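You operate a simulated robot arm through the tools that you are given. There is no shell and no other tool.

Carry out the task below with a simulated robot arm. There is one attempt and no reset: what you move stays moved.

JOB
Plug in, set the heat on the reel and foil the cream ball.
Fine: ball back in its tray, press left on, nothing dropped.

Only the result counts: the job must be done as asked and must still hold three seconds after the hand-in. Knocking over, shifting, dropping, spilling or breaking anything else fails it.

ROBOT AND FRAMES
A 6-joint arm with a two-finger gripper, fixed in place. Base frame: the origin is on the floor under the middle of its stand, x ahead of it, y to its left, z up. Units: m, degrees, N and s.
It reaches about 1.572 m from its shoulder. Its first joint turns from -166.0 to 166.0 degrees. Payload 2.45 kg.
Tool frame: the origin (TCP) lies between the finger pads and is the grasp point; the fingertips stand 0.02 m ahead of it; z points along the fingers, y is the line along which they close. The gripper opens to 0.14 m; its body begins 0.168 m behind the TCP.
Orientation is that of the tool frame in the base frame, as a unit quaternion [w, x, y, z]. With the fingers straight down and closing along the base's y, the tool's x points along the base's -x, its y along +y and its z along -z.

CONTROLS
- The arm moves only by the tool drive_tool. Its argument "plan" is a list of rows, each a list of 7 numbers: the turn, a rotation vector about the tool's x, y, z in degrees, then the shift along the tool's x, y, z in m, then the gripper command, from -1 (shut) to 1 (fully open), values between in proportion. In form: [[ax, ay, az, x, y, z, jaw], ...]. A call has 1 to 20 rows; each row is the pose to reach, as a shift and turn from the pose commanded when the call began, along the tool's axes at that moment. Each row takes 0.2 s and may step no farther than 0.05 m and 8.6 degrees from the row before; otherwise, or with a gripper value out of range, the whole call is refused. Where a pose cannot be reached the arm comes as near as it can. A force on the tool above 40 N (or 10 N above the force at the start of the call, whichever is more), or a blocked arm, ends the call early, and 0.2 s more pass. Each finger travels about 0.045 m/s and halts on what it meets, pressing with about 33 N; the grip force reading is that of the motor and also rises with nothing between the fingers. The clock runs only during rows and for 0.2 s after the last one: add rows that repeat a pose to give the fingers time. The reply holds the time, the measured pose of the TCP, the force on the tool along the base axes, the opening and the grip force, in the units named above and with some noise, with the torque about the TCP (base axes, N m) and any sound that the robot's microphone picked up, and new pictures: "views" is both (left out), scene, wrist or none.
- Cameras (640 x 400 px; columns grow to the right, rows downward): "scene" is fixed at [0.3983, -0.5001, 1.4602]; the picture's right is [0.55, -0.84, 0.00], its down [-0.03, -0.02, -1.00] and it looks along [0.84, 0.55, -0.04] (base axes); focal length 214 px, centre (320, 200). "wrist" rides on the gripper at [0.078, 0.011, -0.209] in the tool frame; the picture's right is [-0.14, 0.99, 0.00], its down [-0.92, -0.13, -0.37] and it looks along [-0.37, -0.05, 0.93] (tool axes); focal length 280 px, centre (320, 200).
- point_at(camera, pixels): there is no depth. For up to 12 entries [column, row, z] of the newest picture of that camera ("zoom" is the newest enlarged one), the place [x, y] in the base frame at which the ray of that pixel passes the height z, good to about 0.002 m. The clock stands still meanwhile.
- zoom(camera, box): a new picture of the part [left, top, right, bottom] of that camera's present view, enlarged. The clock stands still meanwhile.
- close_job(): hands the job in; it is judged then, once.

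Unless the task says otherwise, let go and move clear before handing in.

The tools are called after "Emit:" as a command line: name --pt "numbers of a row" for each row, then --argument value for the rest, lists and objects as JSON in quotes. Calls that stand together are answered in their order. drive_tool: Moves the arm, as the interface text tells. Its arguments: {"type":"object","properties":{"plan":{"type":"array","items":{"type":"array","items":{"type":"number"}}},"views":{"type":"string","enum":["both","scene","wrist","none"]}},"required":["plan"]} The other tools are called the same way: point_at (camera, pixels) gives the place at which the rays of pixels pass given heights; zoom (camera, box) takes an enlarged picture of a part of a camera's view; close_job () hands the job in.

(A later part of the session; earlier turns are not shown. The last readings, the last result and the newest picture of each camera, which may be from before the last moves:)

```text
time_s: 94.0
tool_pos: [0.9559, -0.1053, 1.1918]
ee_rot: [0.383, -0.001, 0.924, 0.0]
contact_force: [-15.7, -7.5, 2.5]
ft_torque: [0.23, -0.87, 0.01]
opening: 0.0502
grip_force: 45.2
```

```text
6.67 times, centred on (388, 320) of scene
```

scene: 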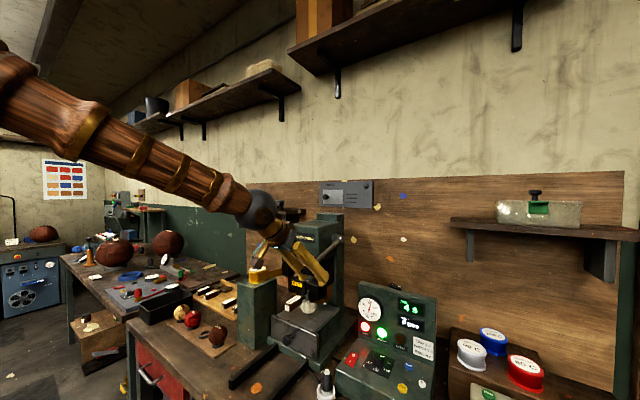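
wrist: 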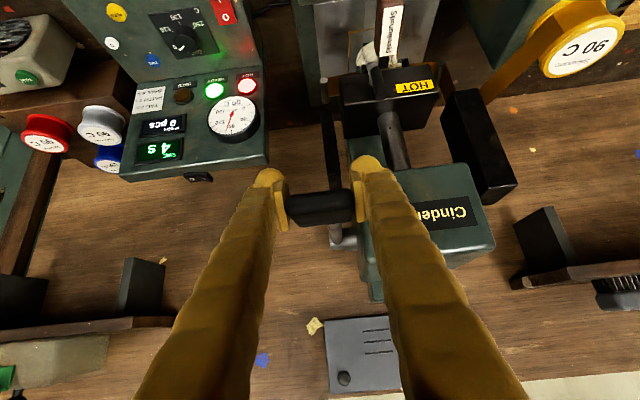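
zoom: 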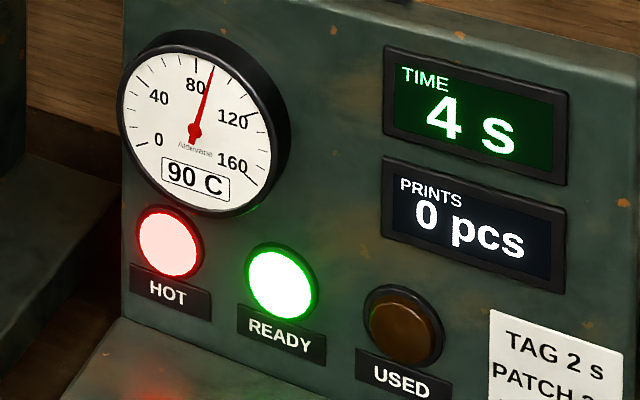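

The head hasn't moved since about 0 degrees on the lever, so it's probably fully down on the ball with the dwell running. I'll hold here in the shortest steps and listen for a signal or a change on the panel.

Emit:
drive_tool --pt "0 0 0 0.0005 0 0.001 -0.5" --views "scene"

Emit:
zoom --camera "scene" --box '[340, 290, 436, 350]'

Emit:
zoom --camera "scene" --box '[284, 270, 332, 315]'

```text
time_s: 94.4
tool_pos: [0.956, -0.1068, 1.1927]
ee_rot: [0.382, 0.0, 0.924, -0.001]
contact_force: [-14.4, -9.8, 1.2]
ft_torque: [0.29, -0.55, 0.08]
opening: 0.0503
grip_force: 45.2
```

scene: 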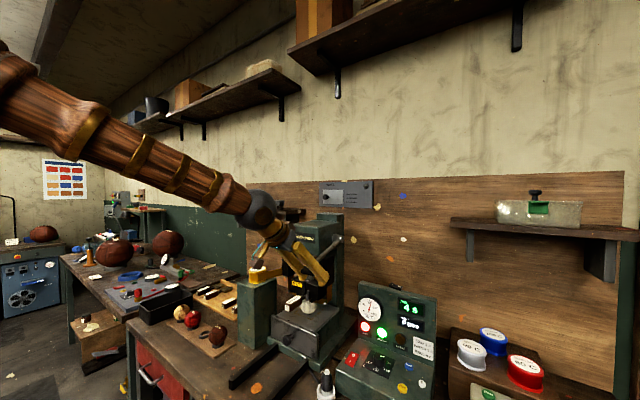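

```text
6.67 times, centred on (388, 320) of scene
```

zoom: 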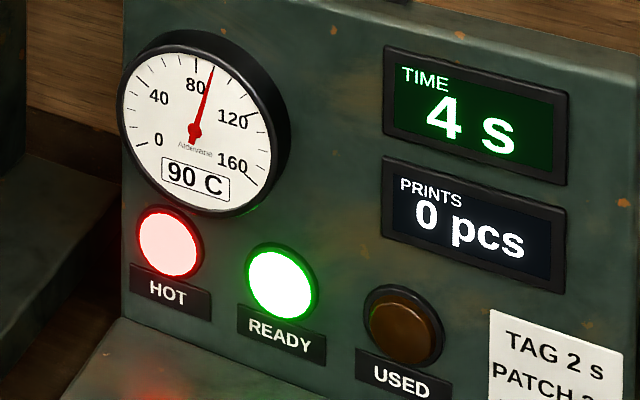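

```text
8.89 times, centred on (308, 292) of scene
```

zoom: 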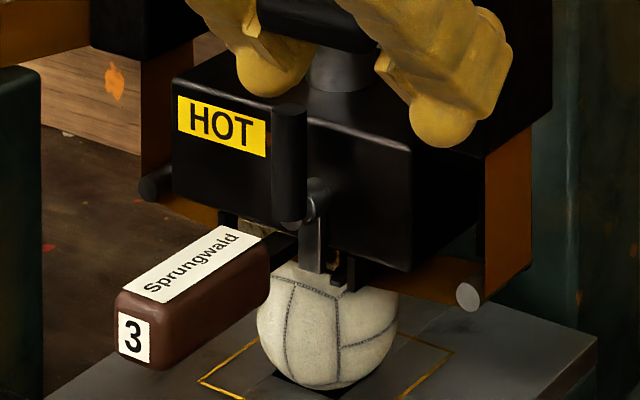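

No change yet on the panel. I'll hold in short steps and keep watching PRINTS and USED.

Emit:
drive_tool --pt "0 0 0 0 0 0 -0.5" --views "scene"

Emit:
zoom --camera "scene" --box '[340, 290, 436, 350]'

```text
time_s: 94.8
tool_pos: [0.9562, -0.1065, 1.1921]
ee_rot: [0.383, 0.0, 0.924, 0.0]
contact_force: [-12.8, -11.0, -1.1]
ft_torque: [0.25, -0.03, 0.09]
opening: 0.0502
grip_force: 45.4
```

scene: 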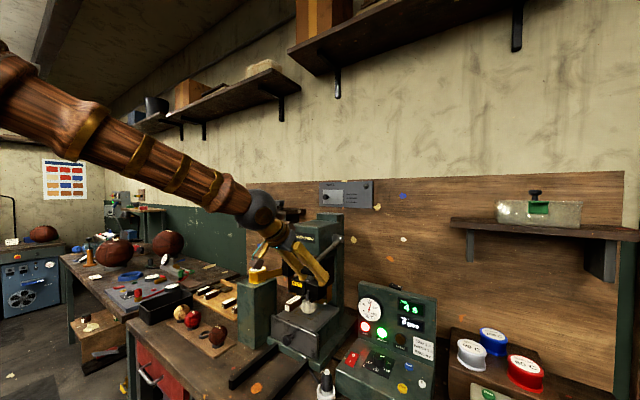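

```text
6.67 times, centred on (388, 320) of scene
```

zoom: 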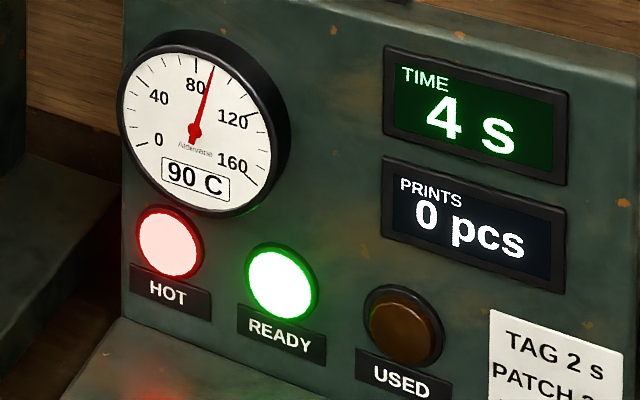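

Still nothing, so the press likely needs the lever pulled further. I'll continue down.

Emit:
drive_tool --pt "0 0 0 0.0038 -0.0003 0.0082 -0.5" --pt "0 0 0 0.0074 -0.0003 0.0167 -0.5" --views "scene"

Emit:
zoom --camera "scene" --box '[340, 290, 436, 350]'

Emit:
zoom --camera "scene" --box '[260, 220, 340, 315]'

```text
time_s: 95.4
tool_pos: [0.9623, -0.1065, 1.176]
ee_rot: [0.382, 0.0, 0.924, 0.0]
contact_force: [-7.2, 4.4, -3.9]
ft_torque: [0.0, -1.48, -0.22]
opening: 0.0504
grip_force: 44.7
```

scene: 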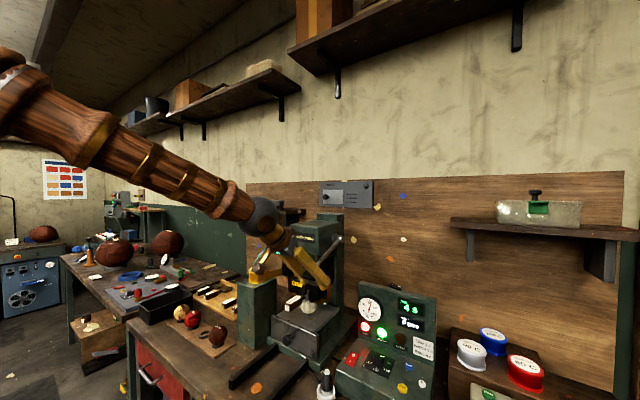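

```text
6.67 times, centred on (388, 320) of scene
```

zoom: 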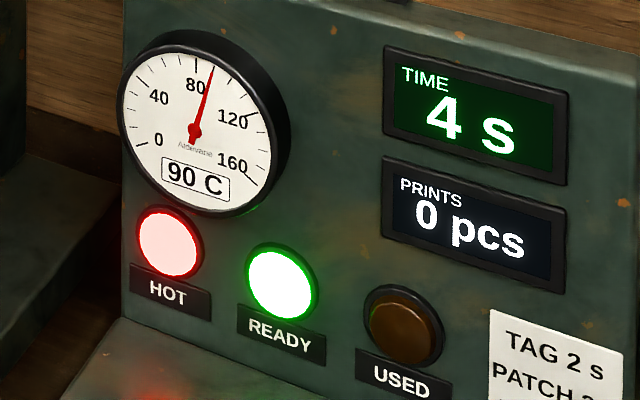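

```text
4.21 times, centred on (300, 268) of scene
```

zoom: 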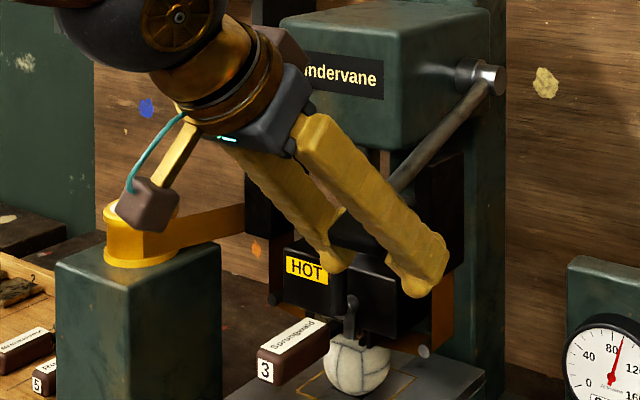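

Resistance has faded and the lever follows at about -25 degrees. I'll continue toward its end stop.

Emit:
drive_tool --pt "0 0 0 0.003 0 0.0092 -0.5" --pt "0 0 0 0.0058 0 0.0184 -0.5" --views "scene"

Emit:
zoom --camera "scene" --box '[340, 290, 436, 350]'

Emit:
zoom --camera "scene" --box '[260, 220, 340, 315]'

```text
time_s: 96.0
tool_pos: [0.9731, -0.1052, 1.1602]
ee_rot: [0.386, -0.001, 0.923, 0.0]
contact_force: [-18.3, 19.0, 30.4]
ft_torque: [-0.14, 0.15, -0.28]
opening: 0.0504
grip_force: 44.9
```

scene: 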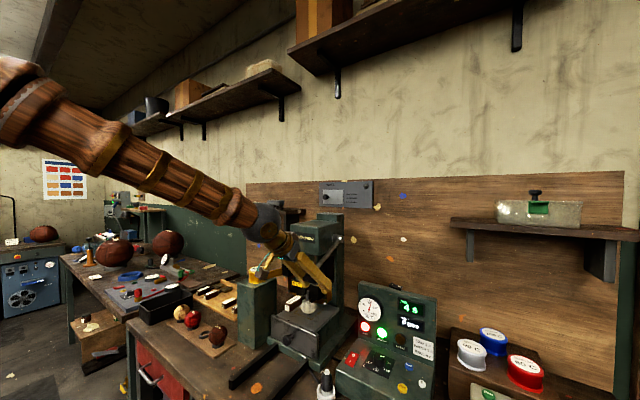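

```text
6.67 times, centred on (388, 320) of scene
```

zoom: 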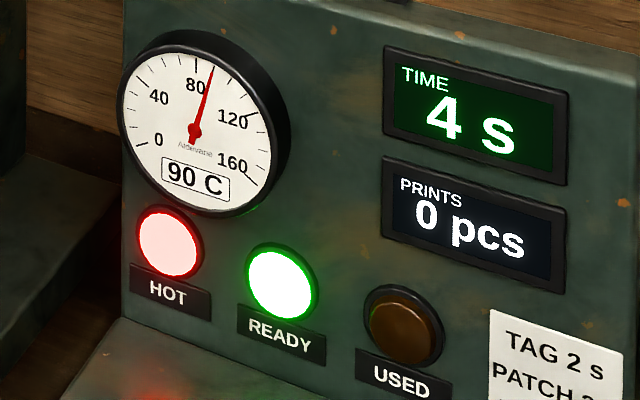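

```text
4.21 times, centred on (300, 268) of scene
```

zoom: 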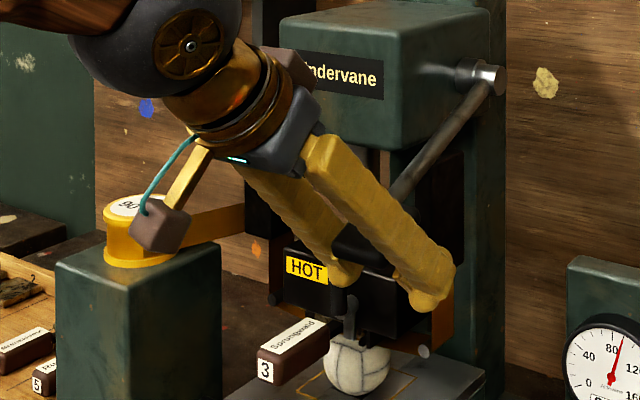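

The lever has reached firm resistance (about 35 N along its arc) near -28 degrees, its end stop. I'll hold it down there in short steps and watch and listen.

Emit:
drive_tool --pt "0 0 0 0 0 0 -0.5" --views "scene"

Emit:
zoom --camera "scene" --box '[340, 290, 436, 350]'

```text
time_s: 96.4
tool_pos: [0.9727, -0.1059, 1.1602]
ee_rot: [0.385, -0.001, 0.923, 0.0]
contact_force: [-2.1, 24.6, 35.7]
ft_torque: [-0.31, 0.19, -0.25]
opening: 0.0505
grip_force: 44.8
```

scene: 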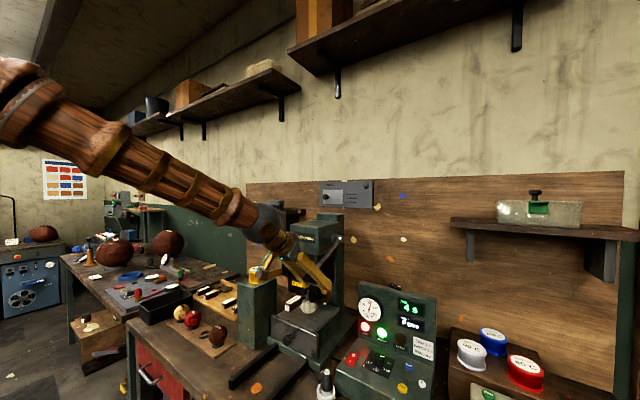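

```text
6.67 times, centred on (388, 320) of scene
```

zoom: 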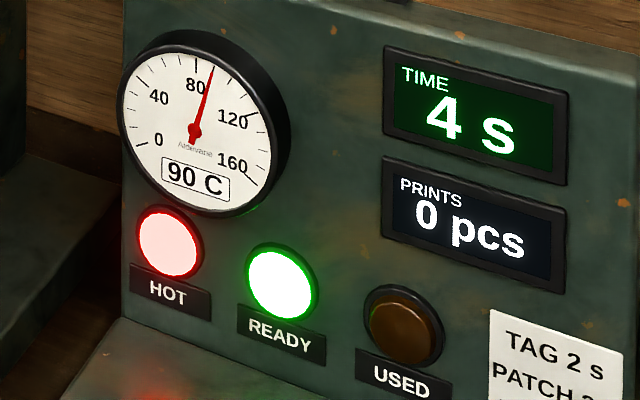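

I'd like to be sure this is the lever's stop and not the hand touching something, so I'll take a wrist view while holding.

Emit:
zoom --camera "wrist" --box '[180, 60, 460, 260]'

Emit:
zoom --camera "scene" --box '[284, 240, 348, 315]'

```text
2.00 times, centred on (320, 160) of wrist
```

zoom: 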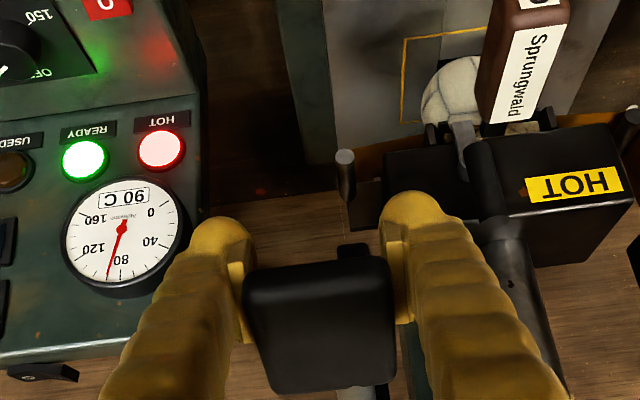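

```text
5.33 times, centred on (316, 278) of scene
```

zoom: 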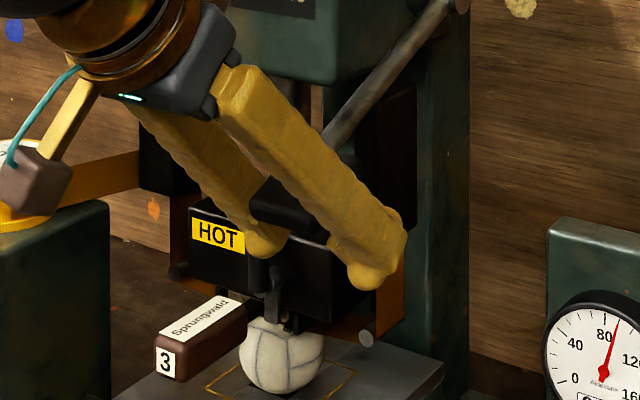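

The hand is clear of the head, so this is the lever's own stop. I'll keep holding in short steps.

Emit:
drive_tool --pt "0 0 0 0 -0.0005 0 -0.5" --pt "0 0 0 0 -0.0005 0 -0.5" --views "scene"

Emit:
zoom --camera "scene" --box '[340, 290, 436, 350]'

```text
time_s: 97.0
tool_pos: [0.9714, -0.1067, 1.1601]
ee_rot: [0.384, 0.0, 0.923, -0.001]
contact_force: [15.5, 36.7, 32.3]
ft_torque: [-0.6, 0.48, -0.47]
opening: 0.0502
grip_force: 44.5
```

scene: 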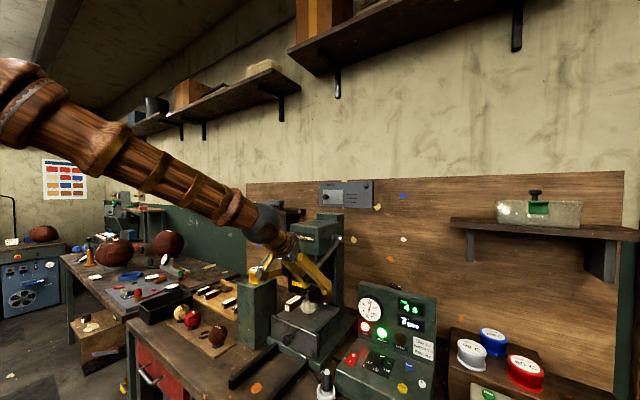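

```text
6.67 times, centred on (388, 320) of scene
```

zoom: 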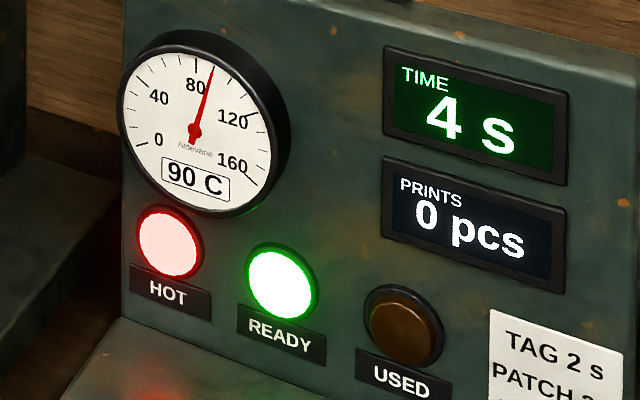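

The side force grew because I trimmed y the wrong way; I'll shift +1.2 mm back and keep holding.

Emit:
drive_tool --pt "0 0 0 0 0.0012 0 -0.5" --pt "0 0 0 0 0.0012 0 -0.5" --views "scene"

Emit:
zoom --camera "scene" --box '[340, 290, 436, 350]'

```text
time_s: 97.6
tool_pos: [0.973, -0.106, 1.1593]
ee_rot: [0.383, 0.0, 0.924, -0.001]
contact_force: [22.1, 11.6, 25.4]
ft_torque: [-0.29, 0.7, -0.21]
opening: 0.0506
grip_force: 44.9
```

scene: 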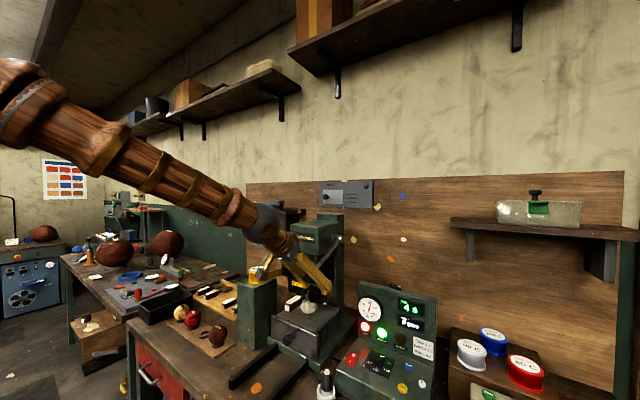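

```text
6.67 times, centred on (388, 320) of scene
```

zoom: 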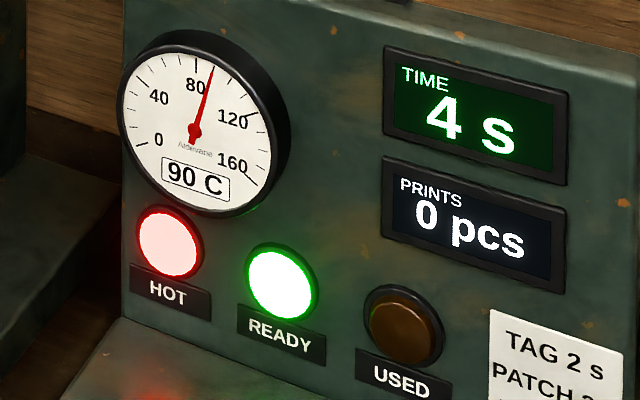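

Still no signal at 97.6 s; the end stop was reached at about 95.9 s. I'll keep holding toward the 4 s mark.

Emit:
drive_tool --pt "0 0 0 0.0005 0.0004 -0.0005 -0.5" --pt "0 0 0 0.0005 0.0004 -0.0005 -0.5" --pt "0 0 0 0.0005 0.0004 -0.0005 -0.5" --views "scene"

Emit:
zoom --camera "scene" --box '[340, 290, 436, 350]'

```text
time_s: 98.4
tool_pos: [0.9707, -0.1059, 1.159]
ee_rot: [0.383, 0.0, 0.924, 0.0]
contact_force: [29.4, -20.1, 20.6]
ft_torque: [0.34, 0.76, 0.22]
opening: 0.0502
grip_force: 45.1
```

scene: 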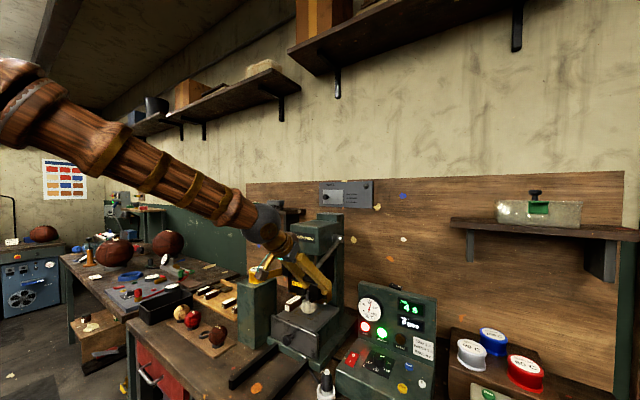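

```text
6.67 times, centred on (388, 320) of scene
```

zoom: 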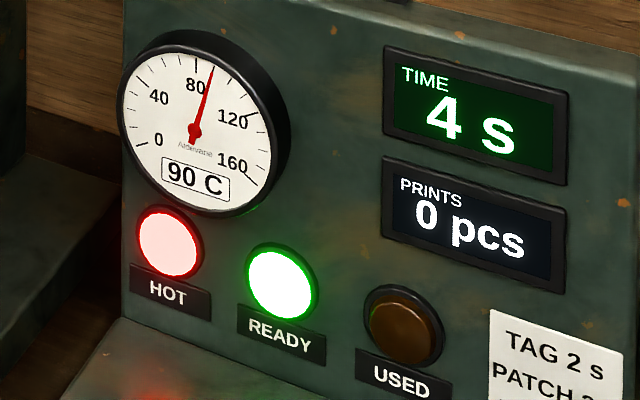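

Nothing at 98.4 s yet. I'll relax the sideways load a little and keep holding to the 4 s mark.

Emit:
drive_tool --pt "0 0 0 -0.0008 -0.0006 0.0006 -0.5" --pt "0 0 0 -0.0008 -0.0006 0.0006 -0.5" --pt "0 0 0 -0.0008 -0.0006 0.0006 -0.5" --views "scene"

Emit:
zoom --camera "scene" --box '[340, 290, 436, 350]'

```text
time_s: 99.2
tool_pos: [0.9716, -0.1059, 1.1588]
ee_rot: [0.382, 0.0, 0.924, 0.0]
contact_force: [0.7, -23.2, 13.0]
ft_torque: [0.5, 0.38, 0.13]
opening: 0.0502
grip_force: 45.3
```

scene: 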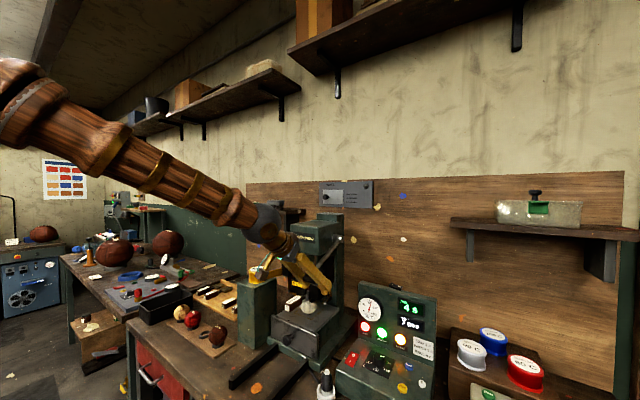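

```text
6.67 times, centred on (388, 320) of scene
```

zoom: 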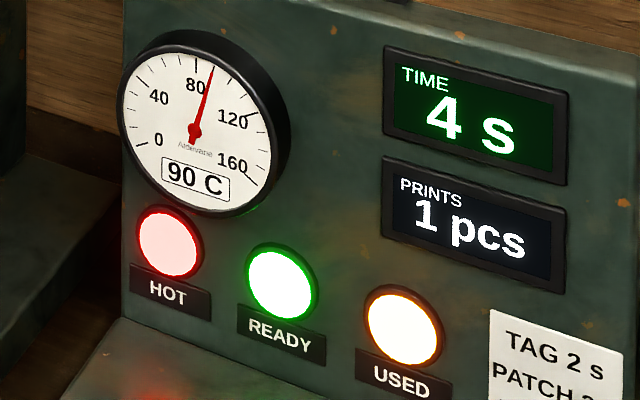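

PRINTS now reads 1 pcs and USED is lit: the print is made. I'll raise the lever back up along its arc right away.

Emit:
drive_tool --pt "0 0 0 -0.0041 -0.0004 -0.013 -0.5" --pt "0 0 0 -0.0116 -0.0006 -0.0311 -0.5" --pt "0 0 0 -0.0206 -0.0006 -0.0484 -0.5" --pt "0 0 0 -0.0311 -0.0006 -0.0649 -0.5" --pt "0 0 0 -0.0431 -0.0006 -0.0804 -0.5" --pt "0 0 0 -0.0562 -0.0006 -0.0948 -0.5" --pt "0 0 0 -0.0707 -0.0006 -0.1079 -0.5" --pt "0 0 0 -0.0861 -0.0006 -0.1199 -0.5" --pt "0 0 0 -0.1026 -0.0006 -0.1304 -0.5" --pt "0 0 0 -0.1199 -0.0006 -0.1394 -0.5" --pt "0 0 0 -0.136 -0.0006 -0.146 -0.5"

Emit:
zoom --camera "scene" --box '[250, 200, 378, 330]'

Emit:
zoom --camera "scene" --box '[284, 270, 332, 315]'

```text
time_s: 101.6
tool_pos: [0.9643, -0.1052, 1.3547]
ee_rot: [0.381, 0.0, 0.925, 0.0]
contact_force: [-18.3, 2.7, -31.1]
ft_torque: [-0.11, -0.6, -0.03]
opening: 0.0503
grip_force: 45.2
```

scene: 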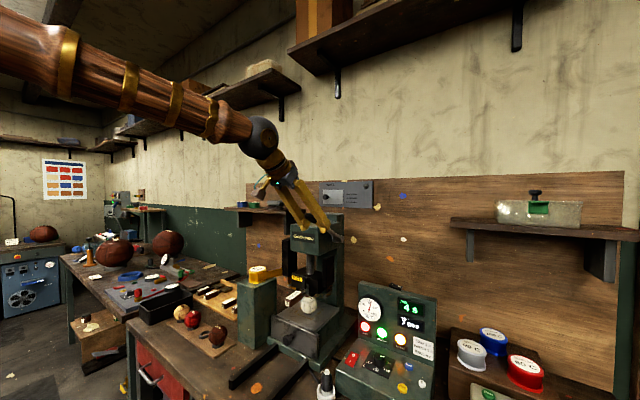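
wrist: 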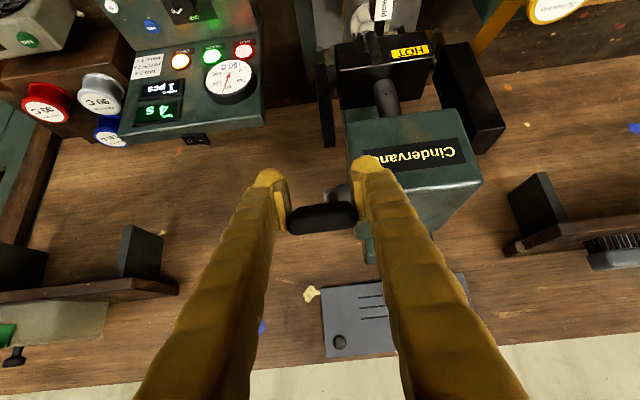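

```text
3.08 times, centred on (314, 265) of scene
```

zoom: 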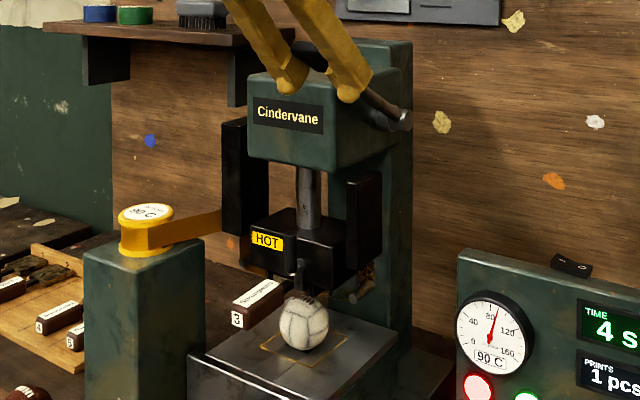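

```text
8.89 times, centred on (308, 292) of scene
```

zoom: 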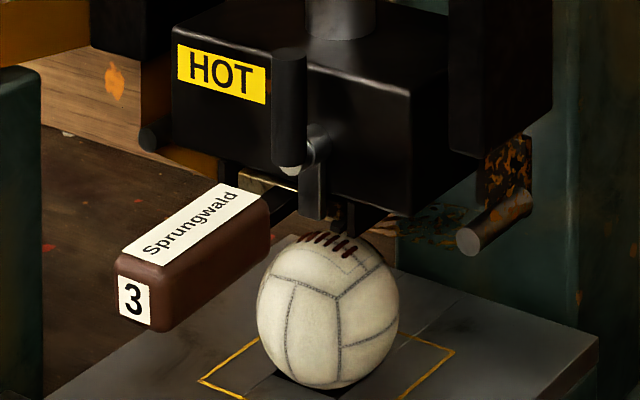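

The lever is back at its top stop, the head is up, and the foil strip shows the used patch. I'll open and back away from the lever.

Emit:
drive_tool --pt "0 0 0 0.002 0 0.001 -0.4" --pt "0 0 0 0.002 0 0.001 0.0" --pt "0 0 0 0.002 0 0.001 0.15" --pt "0 0 0 0.002 0 0.001 0.15" --pt "0 0 0 0.001 0 -0.03 0.15" --pt "0 0 0 0.0 0 -0.07 0.15" --pt "0 0 0 0.0 0 -0.11 0.15" --pt "0 0 0 0.0 0 -0.14 0.15"

Emit:
zoom --camera "wrist" --box '[250, 0, 450, 150]'

Emit:
zoom --camera "scene" --box '[250, 200, 378, 330]'

```text
time_s: 103.4
tool_pos: [0.8661, -0.1062, 1.4581]
ee_rot: [0.383, -0.001, 0.924, 0.0]
contact_force: [-0.2, -0.8, -0.6]
ft_torque: [0.04, 0.02, 0.03]
opening: 0.0805
grip_force: 0.1
```

scene: 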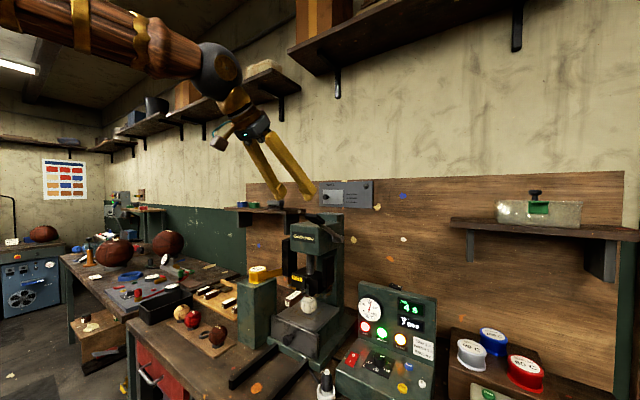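
wrist: 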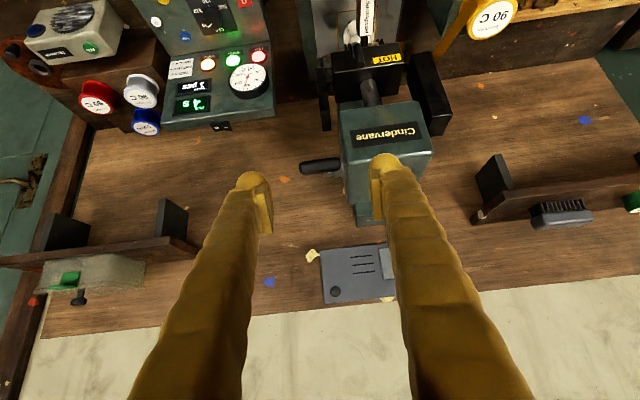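

```text
2.67 times, centred on (350, 75) of wrist
```

zoom: 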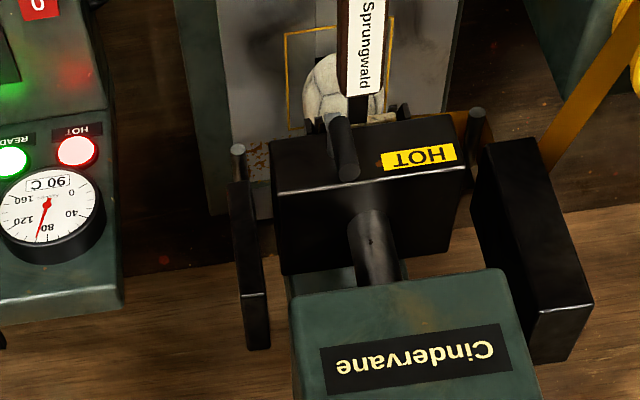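

```text
3.08 times, centred on (314, 265) of scene
```

zoom: 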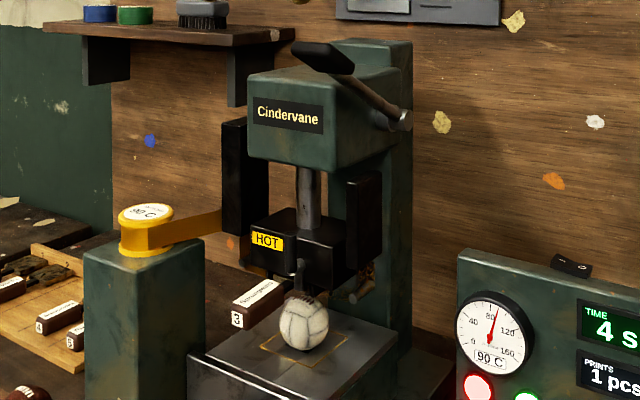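

Everything stayed in place. Now I'll go back down in front of the bed's knob to pull the bed out.

Emit:
drive_tool --pt "0 0 0 0.031 0.0107 0.028 0.0" --pt "0 0 0 0.062 0.0214 0.056 0.0" --pt "0 0 0 0.093 0.0321 0.084 0.0" --pt "0 0 0 0.124 0.0428 0.112 0.0" --pt "0 0 0 0.155 0.0535 0.14 0.0" --pt "0 0 0 0.186 0.0642 0.168 0.0" --pt "0 0 0 0.217 0.0749 0.196 0.0" --pt "0 0 0 0.248 0.0856 0.224 0.0" --pt "0 0 0 0.279 0.0963 0.252 0.0" --pt "0 0 0 0.3098 0.1069 0.28 0.0" --pt "0 0 0 0.3098 0.1069 0.28 0.0"

Emit:
zoom --camera "wrist" --box '[240, 100, 440, 260]'

```text
time_s: 105.8
tool_pos: [0.8433, 0.0022, 1.0386]
ee_rot: [0.383, -0.001, 0.924, 0.001]
contact_force: [-0.6, 0.2, -0.2]
ft_torque: [0.0, -0.02, 0.02]
opening: 0.0703
grip_force: 0.1
```

scene: 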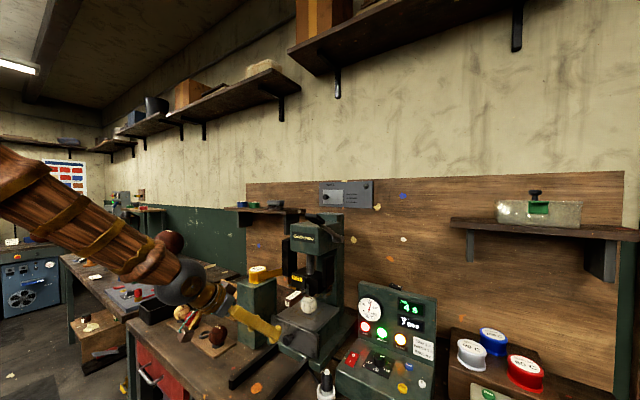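
wrist: 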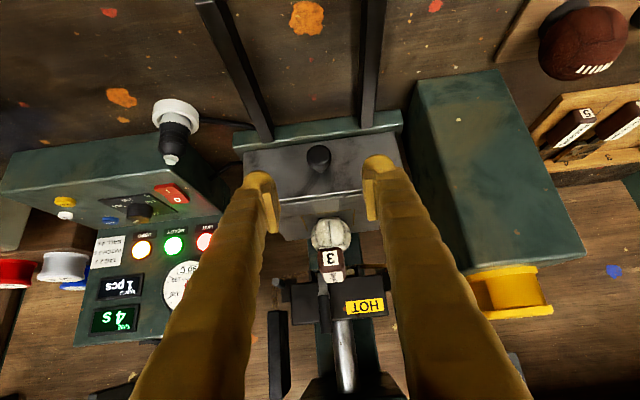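

```text
2.50 times, centred on (340, 180) of wrist
```

zoom: 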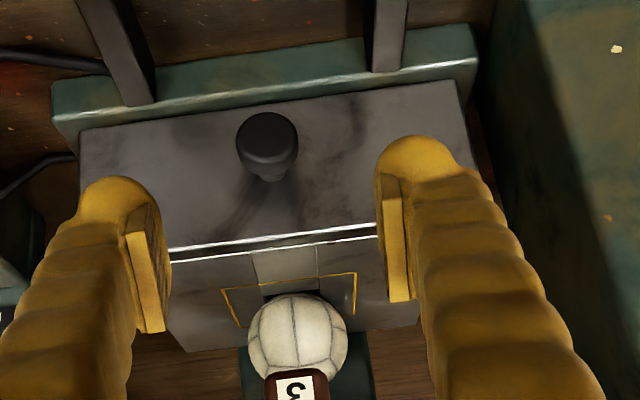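

The knob is right where I left it (wrist (319, 156)). I'll move in around it and grip.

Emit:
drive_tool --pt "0 0 0 -0.001 -0.0018 0.04 0.0" --pt "0 0 0 -0.002 -0.0018 0.08 0.0" --pt "0 0 0 -0.003 -0.0018 0.115 0.0" --pt "0 0 0 -0.0035 -0.0018 0.14 0.0" --pt "0 0 0 -0.0035 -0.0018 0.148 0.0" --pt "0 0 0 -0.0035 -0.0018 0.148 -0.3" --pt "0 0 0 -0.0035 -0.0018 0.148 -0.6" --pt "0 0 0 -0.0035 -0.0018 0.148 -0.8" --pt "0 0 0 -0.0035 -0.0018 0.148 -0.8"

Emit:
zoom --camera "wrist" --box '[220, 100, 460, 300]'

```text
time_s: 107.8
tool_pos: [0.9501, 0.0, 0.9355]
ee_rot: [0.382, -0.002, 0.924, 0.0]
contact_force: [-13.1, 18.5, 5.8]
ft_torque: [-0.07, -0.08, 0.1]
opening: 0.0283
grip_force: 31.3
stopped in row 9: the force on the tool passed its limit at 42 N (the readings are from after the stop); the commanded pose is now the measured one
```

scene: 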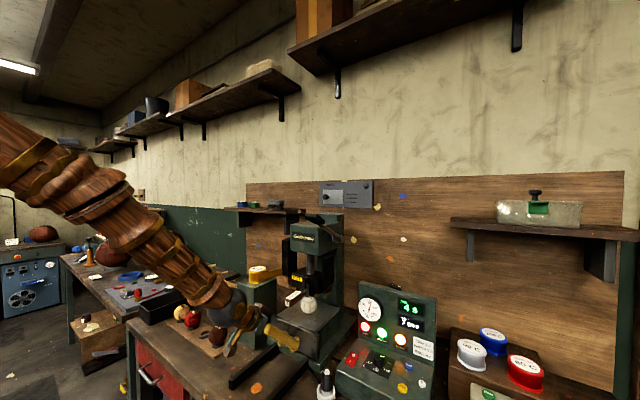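
wrist: 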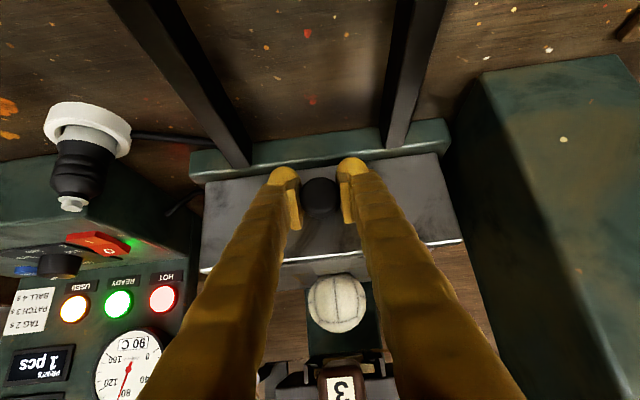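

```text
2.00 times, centred on (340, 200) of wrist
```

zoom: 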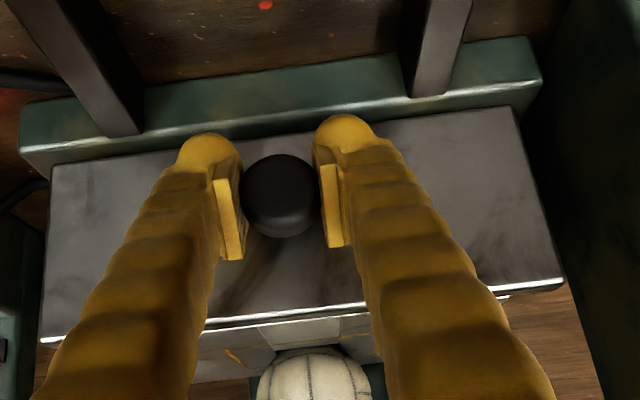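

Gripped again. I'll relieve the side load and pull the bed out smoothly.

Emit:
drive_tool --pt "0 0 0 0.0 0.0006 0.0 -0.8" --pt "0 0 0 0.004 0.0007 -0.004 -0.8" --pt "0 0 0 0.01 0.0007 -0.01 -0.8" --pt "0 0 0 0.017 0.0007 -0.017 -0.8" --pt "0 0 0 0.024 0.0007 -0.024 -0.8" --pt "0 0 0 0.031 0.0007 -0.031 -0.8" --pt "0 0 0 0.038 0.0007 -0.038 -0.8" --pt "0 0 0 0.045 0.0007 -0.045 -0.8"

Emit:
zoom --camera "wrist" --box '[220, 160, 460, 360]'

Emit:
zoom --camera "scene" --box '[240, 250, 352, 350]'

```text
time_s: 109.6
tool_pos: [0.8882, -0.0015, 0.9351]
ee_rot: [0.382, -0.001, 0.924, 0.001]
contact_force: [0.7, 20.9, -6.0]
ft_torque: [-0.1, 0.23, 0.05]
opening: 0.028
grip_force: 45.0
```

scene: 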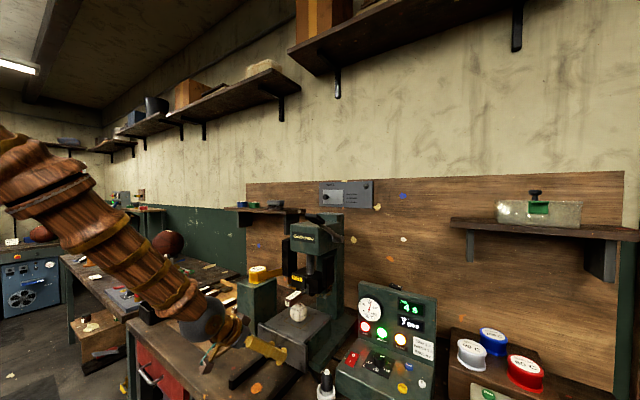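
wrist: 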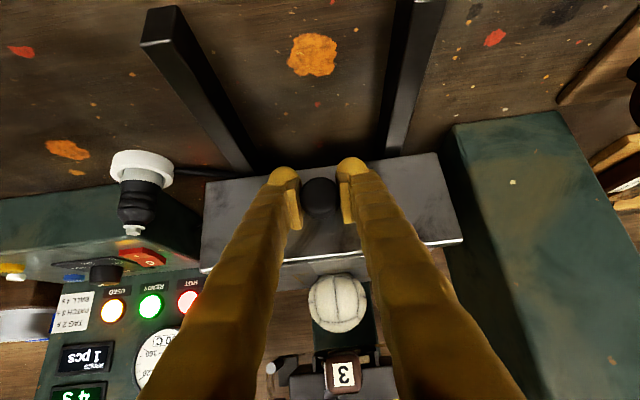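

```text
2.00 times, centred on (340, 260) of wrist
```

zoom: 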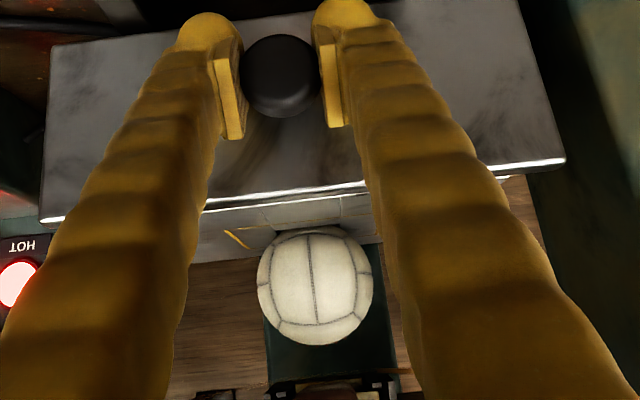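

```text
4.00 times, centred on (296, 300) of scene
```

zoom: 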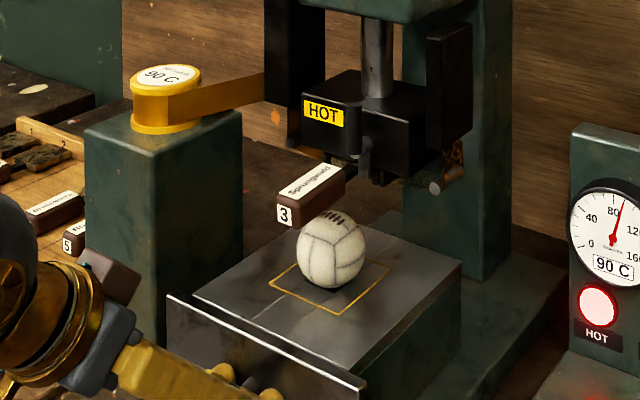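

The bed is coming out and the ball rides along. I'll trim +y slightly and pull the rest of the way.

Emit:
drive_tool --pt "0 0 0 0.003 0.0006 -0.003 -0.8" --pt "0 0 0 0.01 0.0007 -0.01 -0.8" --pt "0 0 0 0.019 0.0007 -0.019 -0.8" --pt "0 0 0 0.028 0.0007 -0.028 -0.8" --pt "0 0 0 0.037 0.0007 -0.037 -0.8" --pt "0 0 0 0.046 0.0007 -0.046 -0.8" --pt "0 0 0 0.055 0.0007 -0.055 -0.8" --pt "0 0 0 0.064 0.0007 -0.064 -0.8" --pt "0 0 0 0.073 0.0007 -0.073 -0.8" --pt "0 0 0 0.081 0.0007 -0.081 -0.8" --pt "0 0 0 0.088 0.0007 -0.088 -0.8"

Emit:
zoom --camera "scene" --box '[200, 250, 360, 400]'

Emit:
zoom --camera "wrist" --box '[220, 100, 460, 300]'

```text
time_s: 112.0
tool_pos: [0.7635, 0.0003, 0.9355]
ee_rot: [0.381, -0.001, 0.924, 0.0]
contact_force: [0.1, -10.4, -12.8]
ft_torque: [0.06, 0.31, -0.03]
opening: 0.0277
grip_force: 45.0
```

scene: 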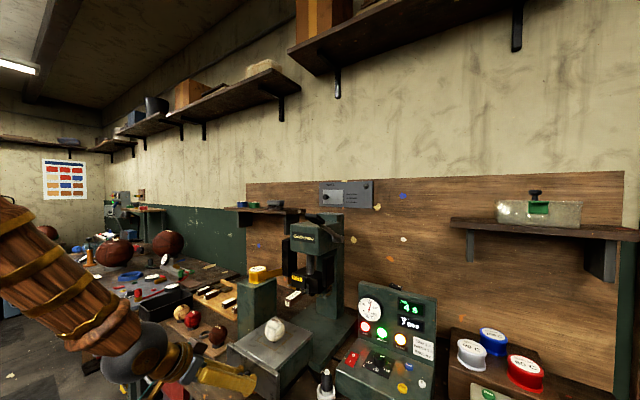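
wrist: 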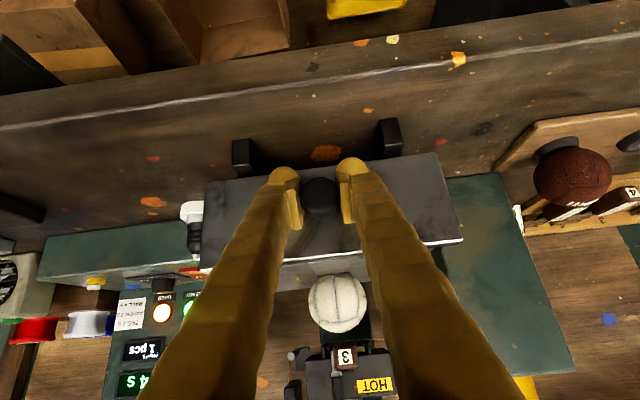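

```text
2.67 times, centred on (280, 325) of scene
```

zoom: 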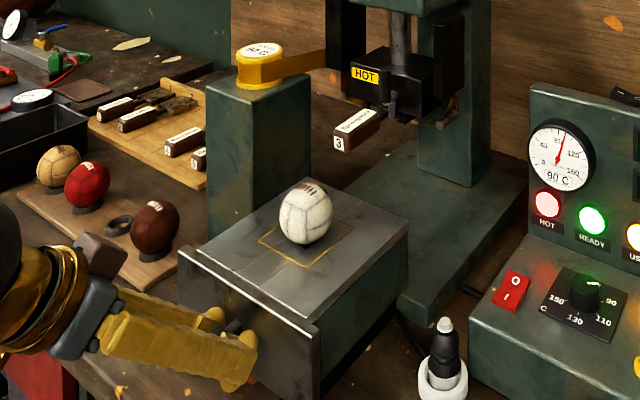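

```text
2.00 times, centred on (340, 200) of wrist
```

zoom: 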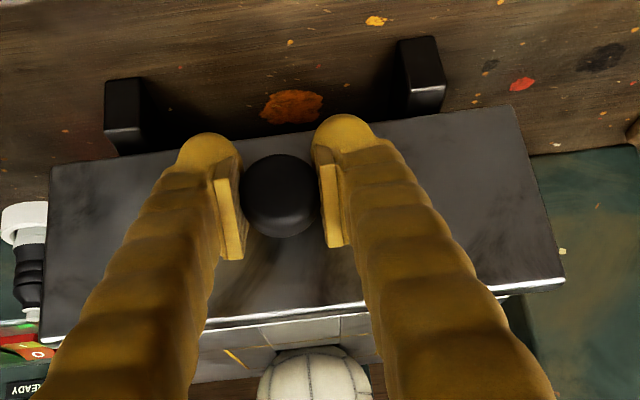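

I'll pull the last centimetre so that the bed is back where it started (grip at x = 0.753).

Emit:
drive_tool --pt "0 0 0 0.003 -0.0003 -0.003 -0.8" --pt "0 0 0 0.0055 -0.0003 -0.0055 -0.8" --pt "0 0 0 0.0075 -0.0003 -0.0075 -0.8" --views "scene"

Emit:
zoom --camera "wrist" --box '[220, 100, 460, 300]'

```text
time_s: 112.8
tool_pos: [0.7524, 0.0002, 0.9356]
ee_rot: [0.381, 0.0, 0.925, -0.001]
contact_force: [1.1, 10.6, -17.9]
ft_torque: [-0.04, -0.18, 0.07]
opening: 0.0279
grip_force: 45.2
```

scene: 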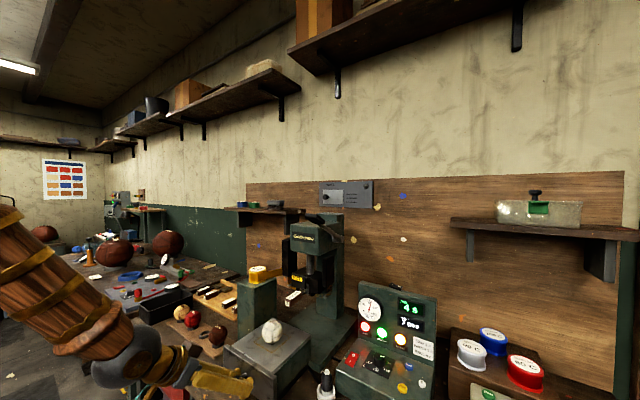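

```text
2.00 times, centred on (340, 200) of wrist
```

zoom: 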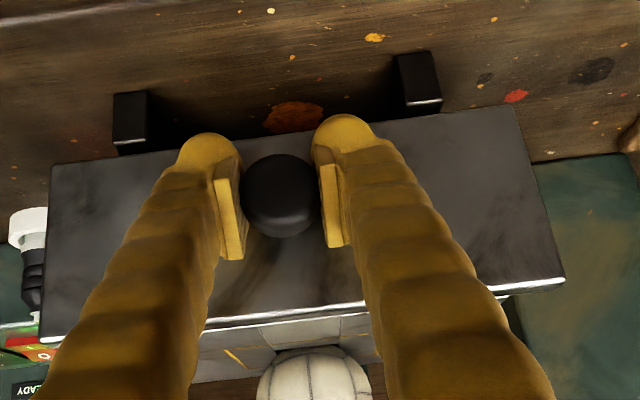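

The bed is back at its starting place. I'll release the knob and back off, then rise for a look at the print.

Emit:
drive_tool --pt "0 0 0 0 0 0 -0.5" --pt "0 0 0 0 0 0 0.0" --pt "0 0 0 0 0 0 0.0" --pt "0 0 0 0 0 -0.03 0.0" --pt "0 0 0 -0.01 0 -0.06 0.0" --pt "0 0 0 -0.03 0 -0.09 0.0" --pt "0 5 0 -0.06 0 -0.115 0.0" --pt "0 11 0 -0.09 0 -0.14 0.0" --pt "0 18 0 -0.12 0 -0.165 0.0" --pt "0 25 0 -0.15 0 -0.185 0.1" --pt "0 32 0 -0.18 0 -0.2 0.2" --pt "0 39 0 -0.205 0 -0.215 0.286" --pt "0 45 0 -0.22 0 -0.22 0.286" --pt "0 45 0 -0.22 0 -0.22 0.286"

Emit:
zoom --camera "wrist" --box '[260, 140, 420, 260]'

Emit:
zoom --camera "scene" --box '[240, 305, 304, 365]'

```text
time_s: 115.8
tool_pos: [0.7542, -0.0003, 1.2473]
ee_rot: [-0.002, -0.001, 1.0, 0.0]
contact_force: [-0.4, 0.0, -0.7]
ft_torque: [0.0, 0.0, -0.03]
opening: 0.0899
grip_force: 0.0
```

scene: 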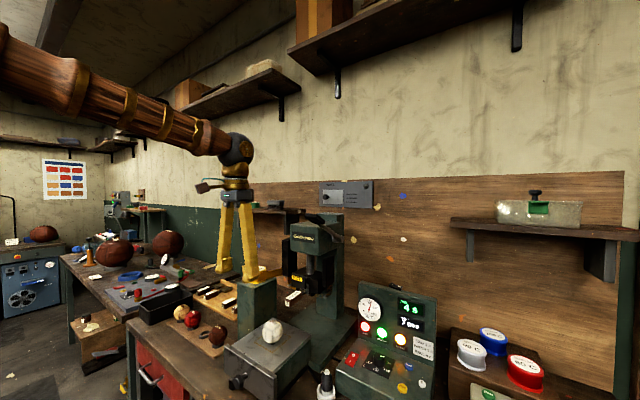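
wrist: 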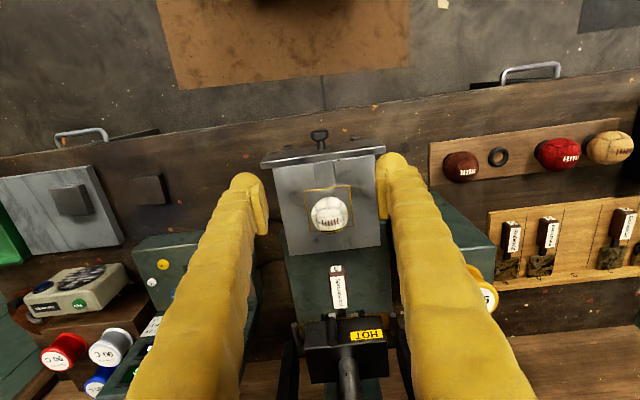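

```text
3.33 times, centred on (340, 200) of wrist
```

zoom: 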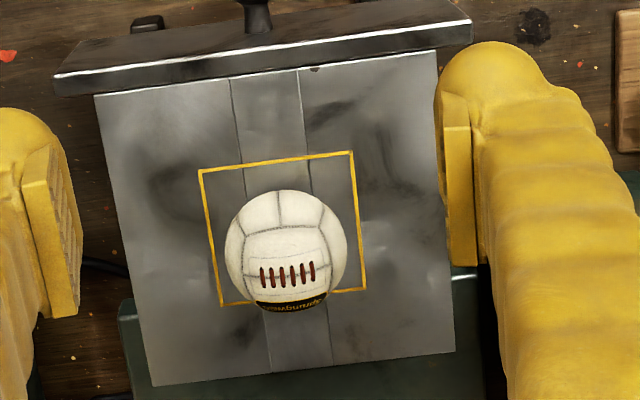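

```text
6.67 times, centred on (272, 335) of scene
```

zoom: 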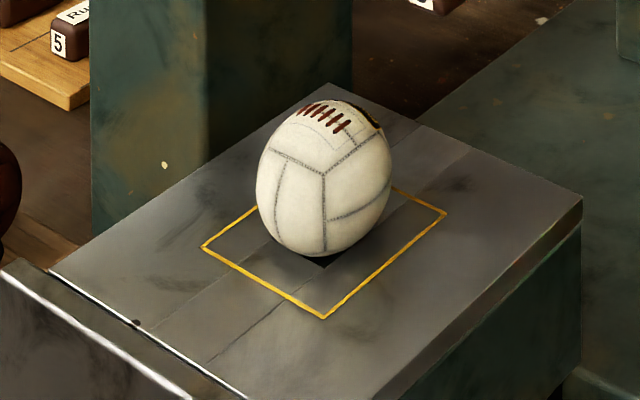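

There's a print on the ball: a dark band with gold lettering below the laces at wrist (327, 231). I'll zoom in to read it.

Emit:
zoom --camera "wrist" --box '[306, 192, 354, 238]'

Emit:
zoom --camera "scene" --box '[340, 290, 436, 350]'

```text
8.70 times, centred on (330, 215) of wrist
```

zoom: 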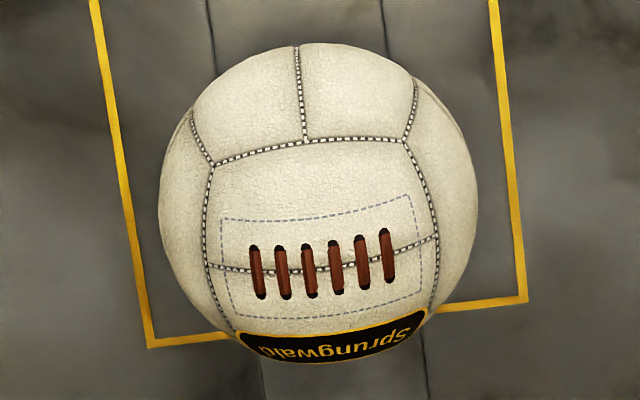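

```text
6.67 times, centred on (388, 320) of scene
```

zoom: 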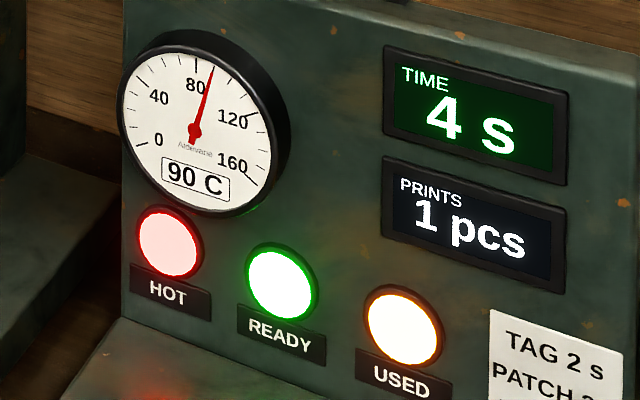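

The ball carries a clean gold "Sprungwald" print, and the press reads 90 C, READY, 1 print. Now I'll fetch the ball with the same 45-degree grip as before.

Emit:
drive_tool --pt "0 0 7.5 -0.022 0 0.015 0.286" --pt "0 0 15 -0.044 0 0.03 0.286" --pt "0 0 22.5 -0.066 0 0.05 0.286" --pt "0 0 30 -0.088 0 0.075 0.286" --pt "0 0 37.5 -0.11 0 0.1 0.286" --pt "0 0 45 -0.132 -0.0007 0.127 0.286" --pt "0 0 45 -0.132 -0.0007 0.127 0.286"

Emit:
zoom --camera "wrist" --box '[200, 100, 440, 250]'

```text
time_s: 117.4
tool_pos: [0.8842, 0.0005, 1.119]
ee_rot: [-0.001, 0.382, 0.924, -0.001]
contact_force: [0.1, 1.0, 0.3]
ft_torque: [-0.04, 0.03, 0.01]
opening: 0.09
grip_force: 0.2
```

scene: 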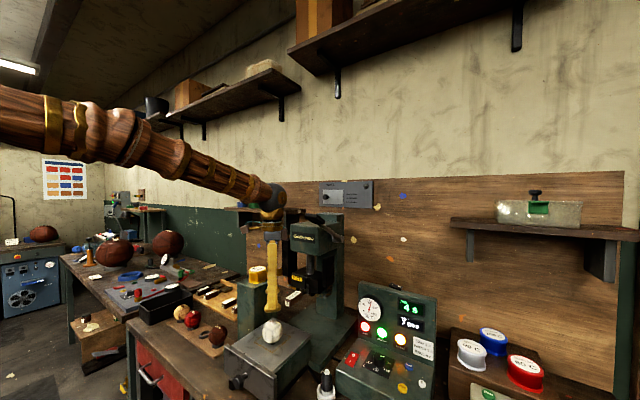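
wrist: 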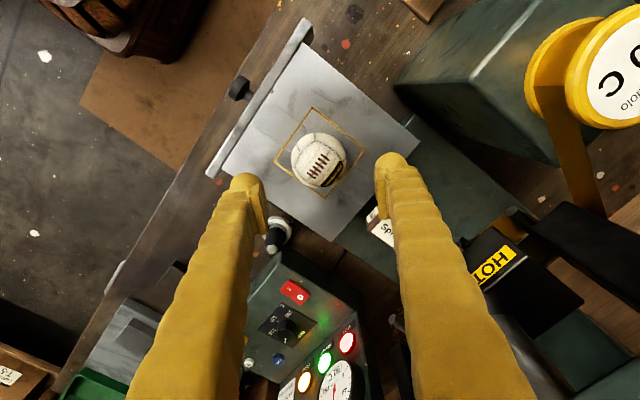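

```text
2.67 times, centred on (320, 175) of wrist
```

zoom: 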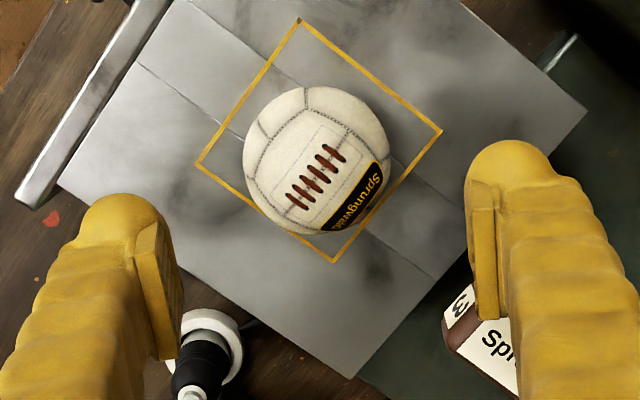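

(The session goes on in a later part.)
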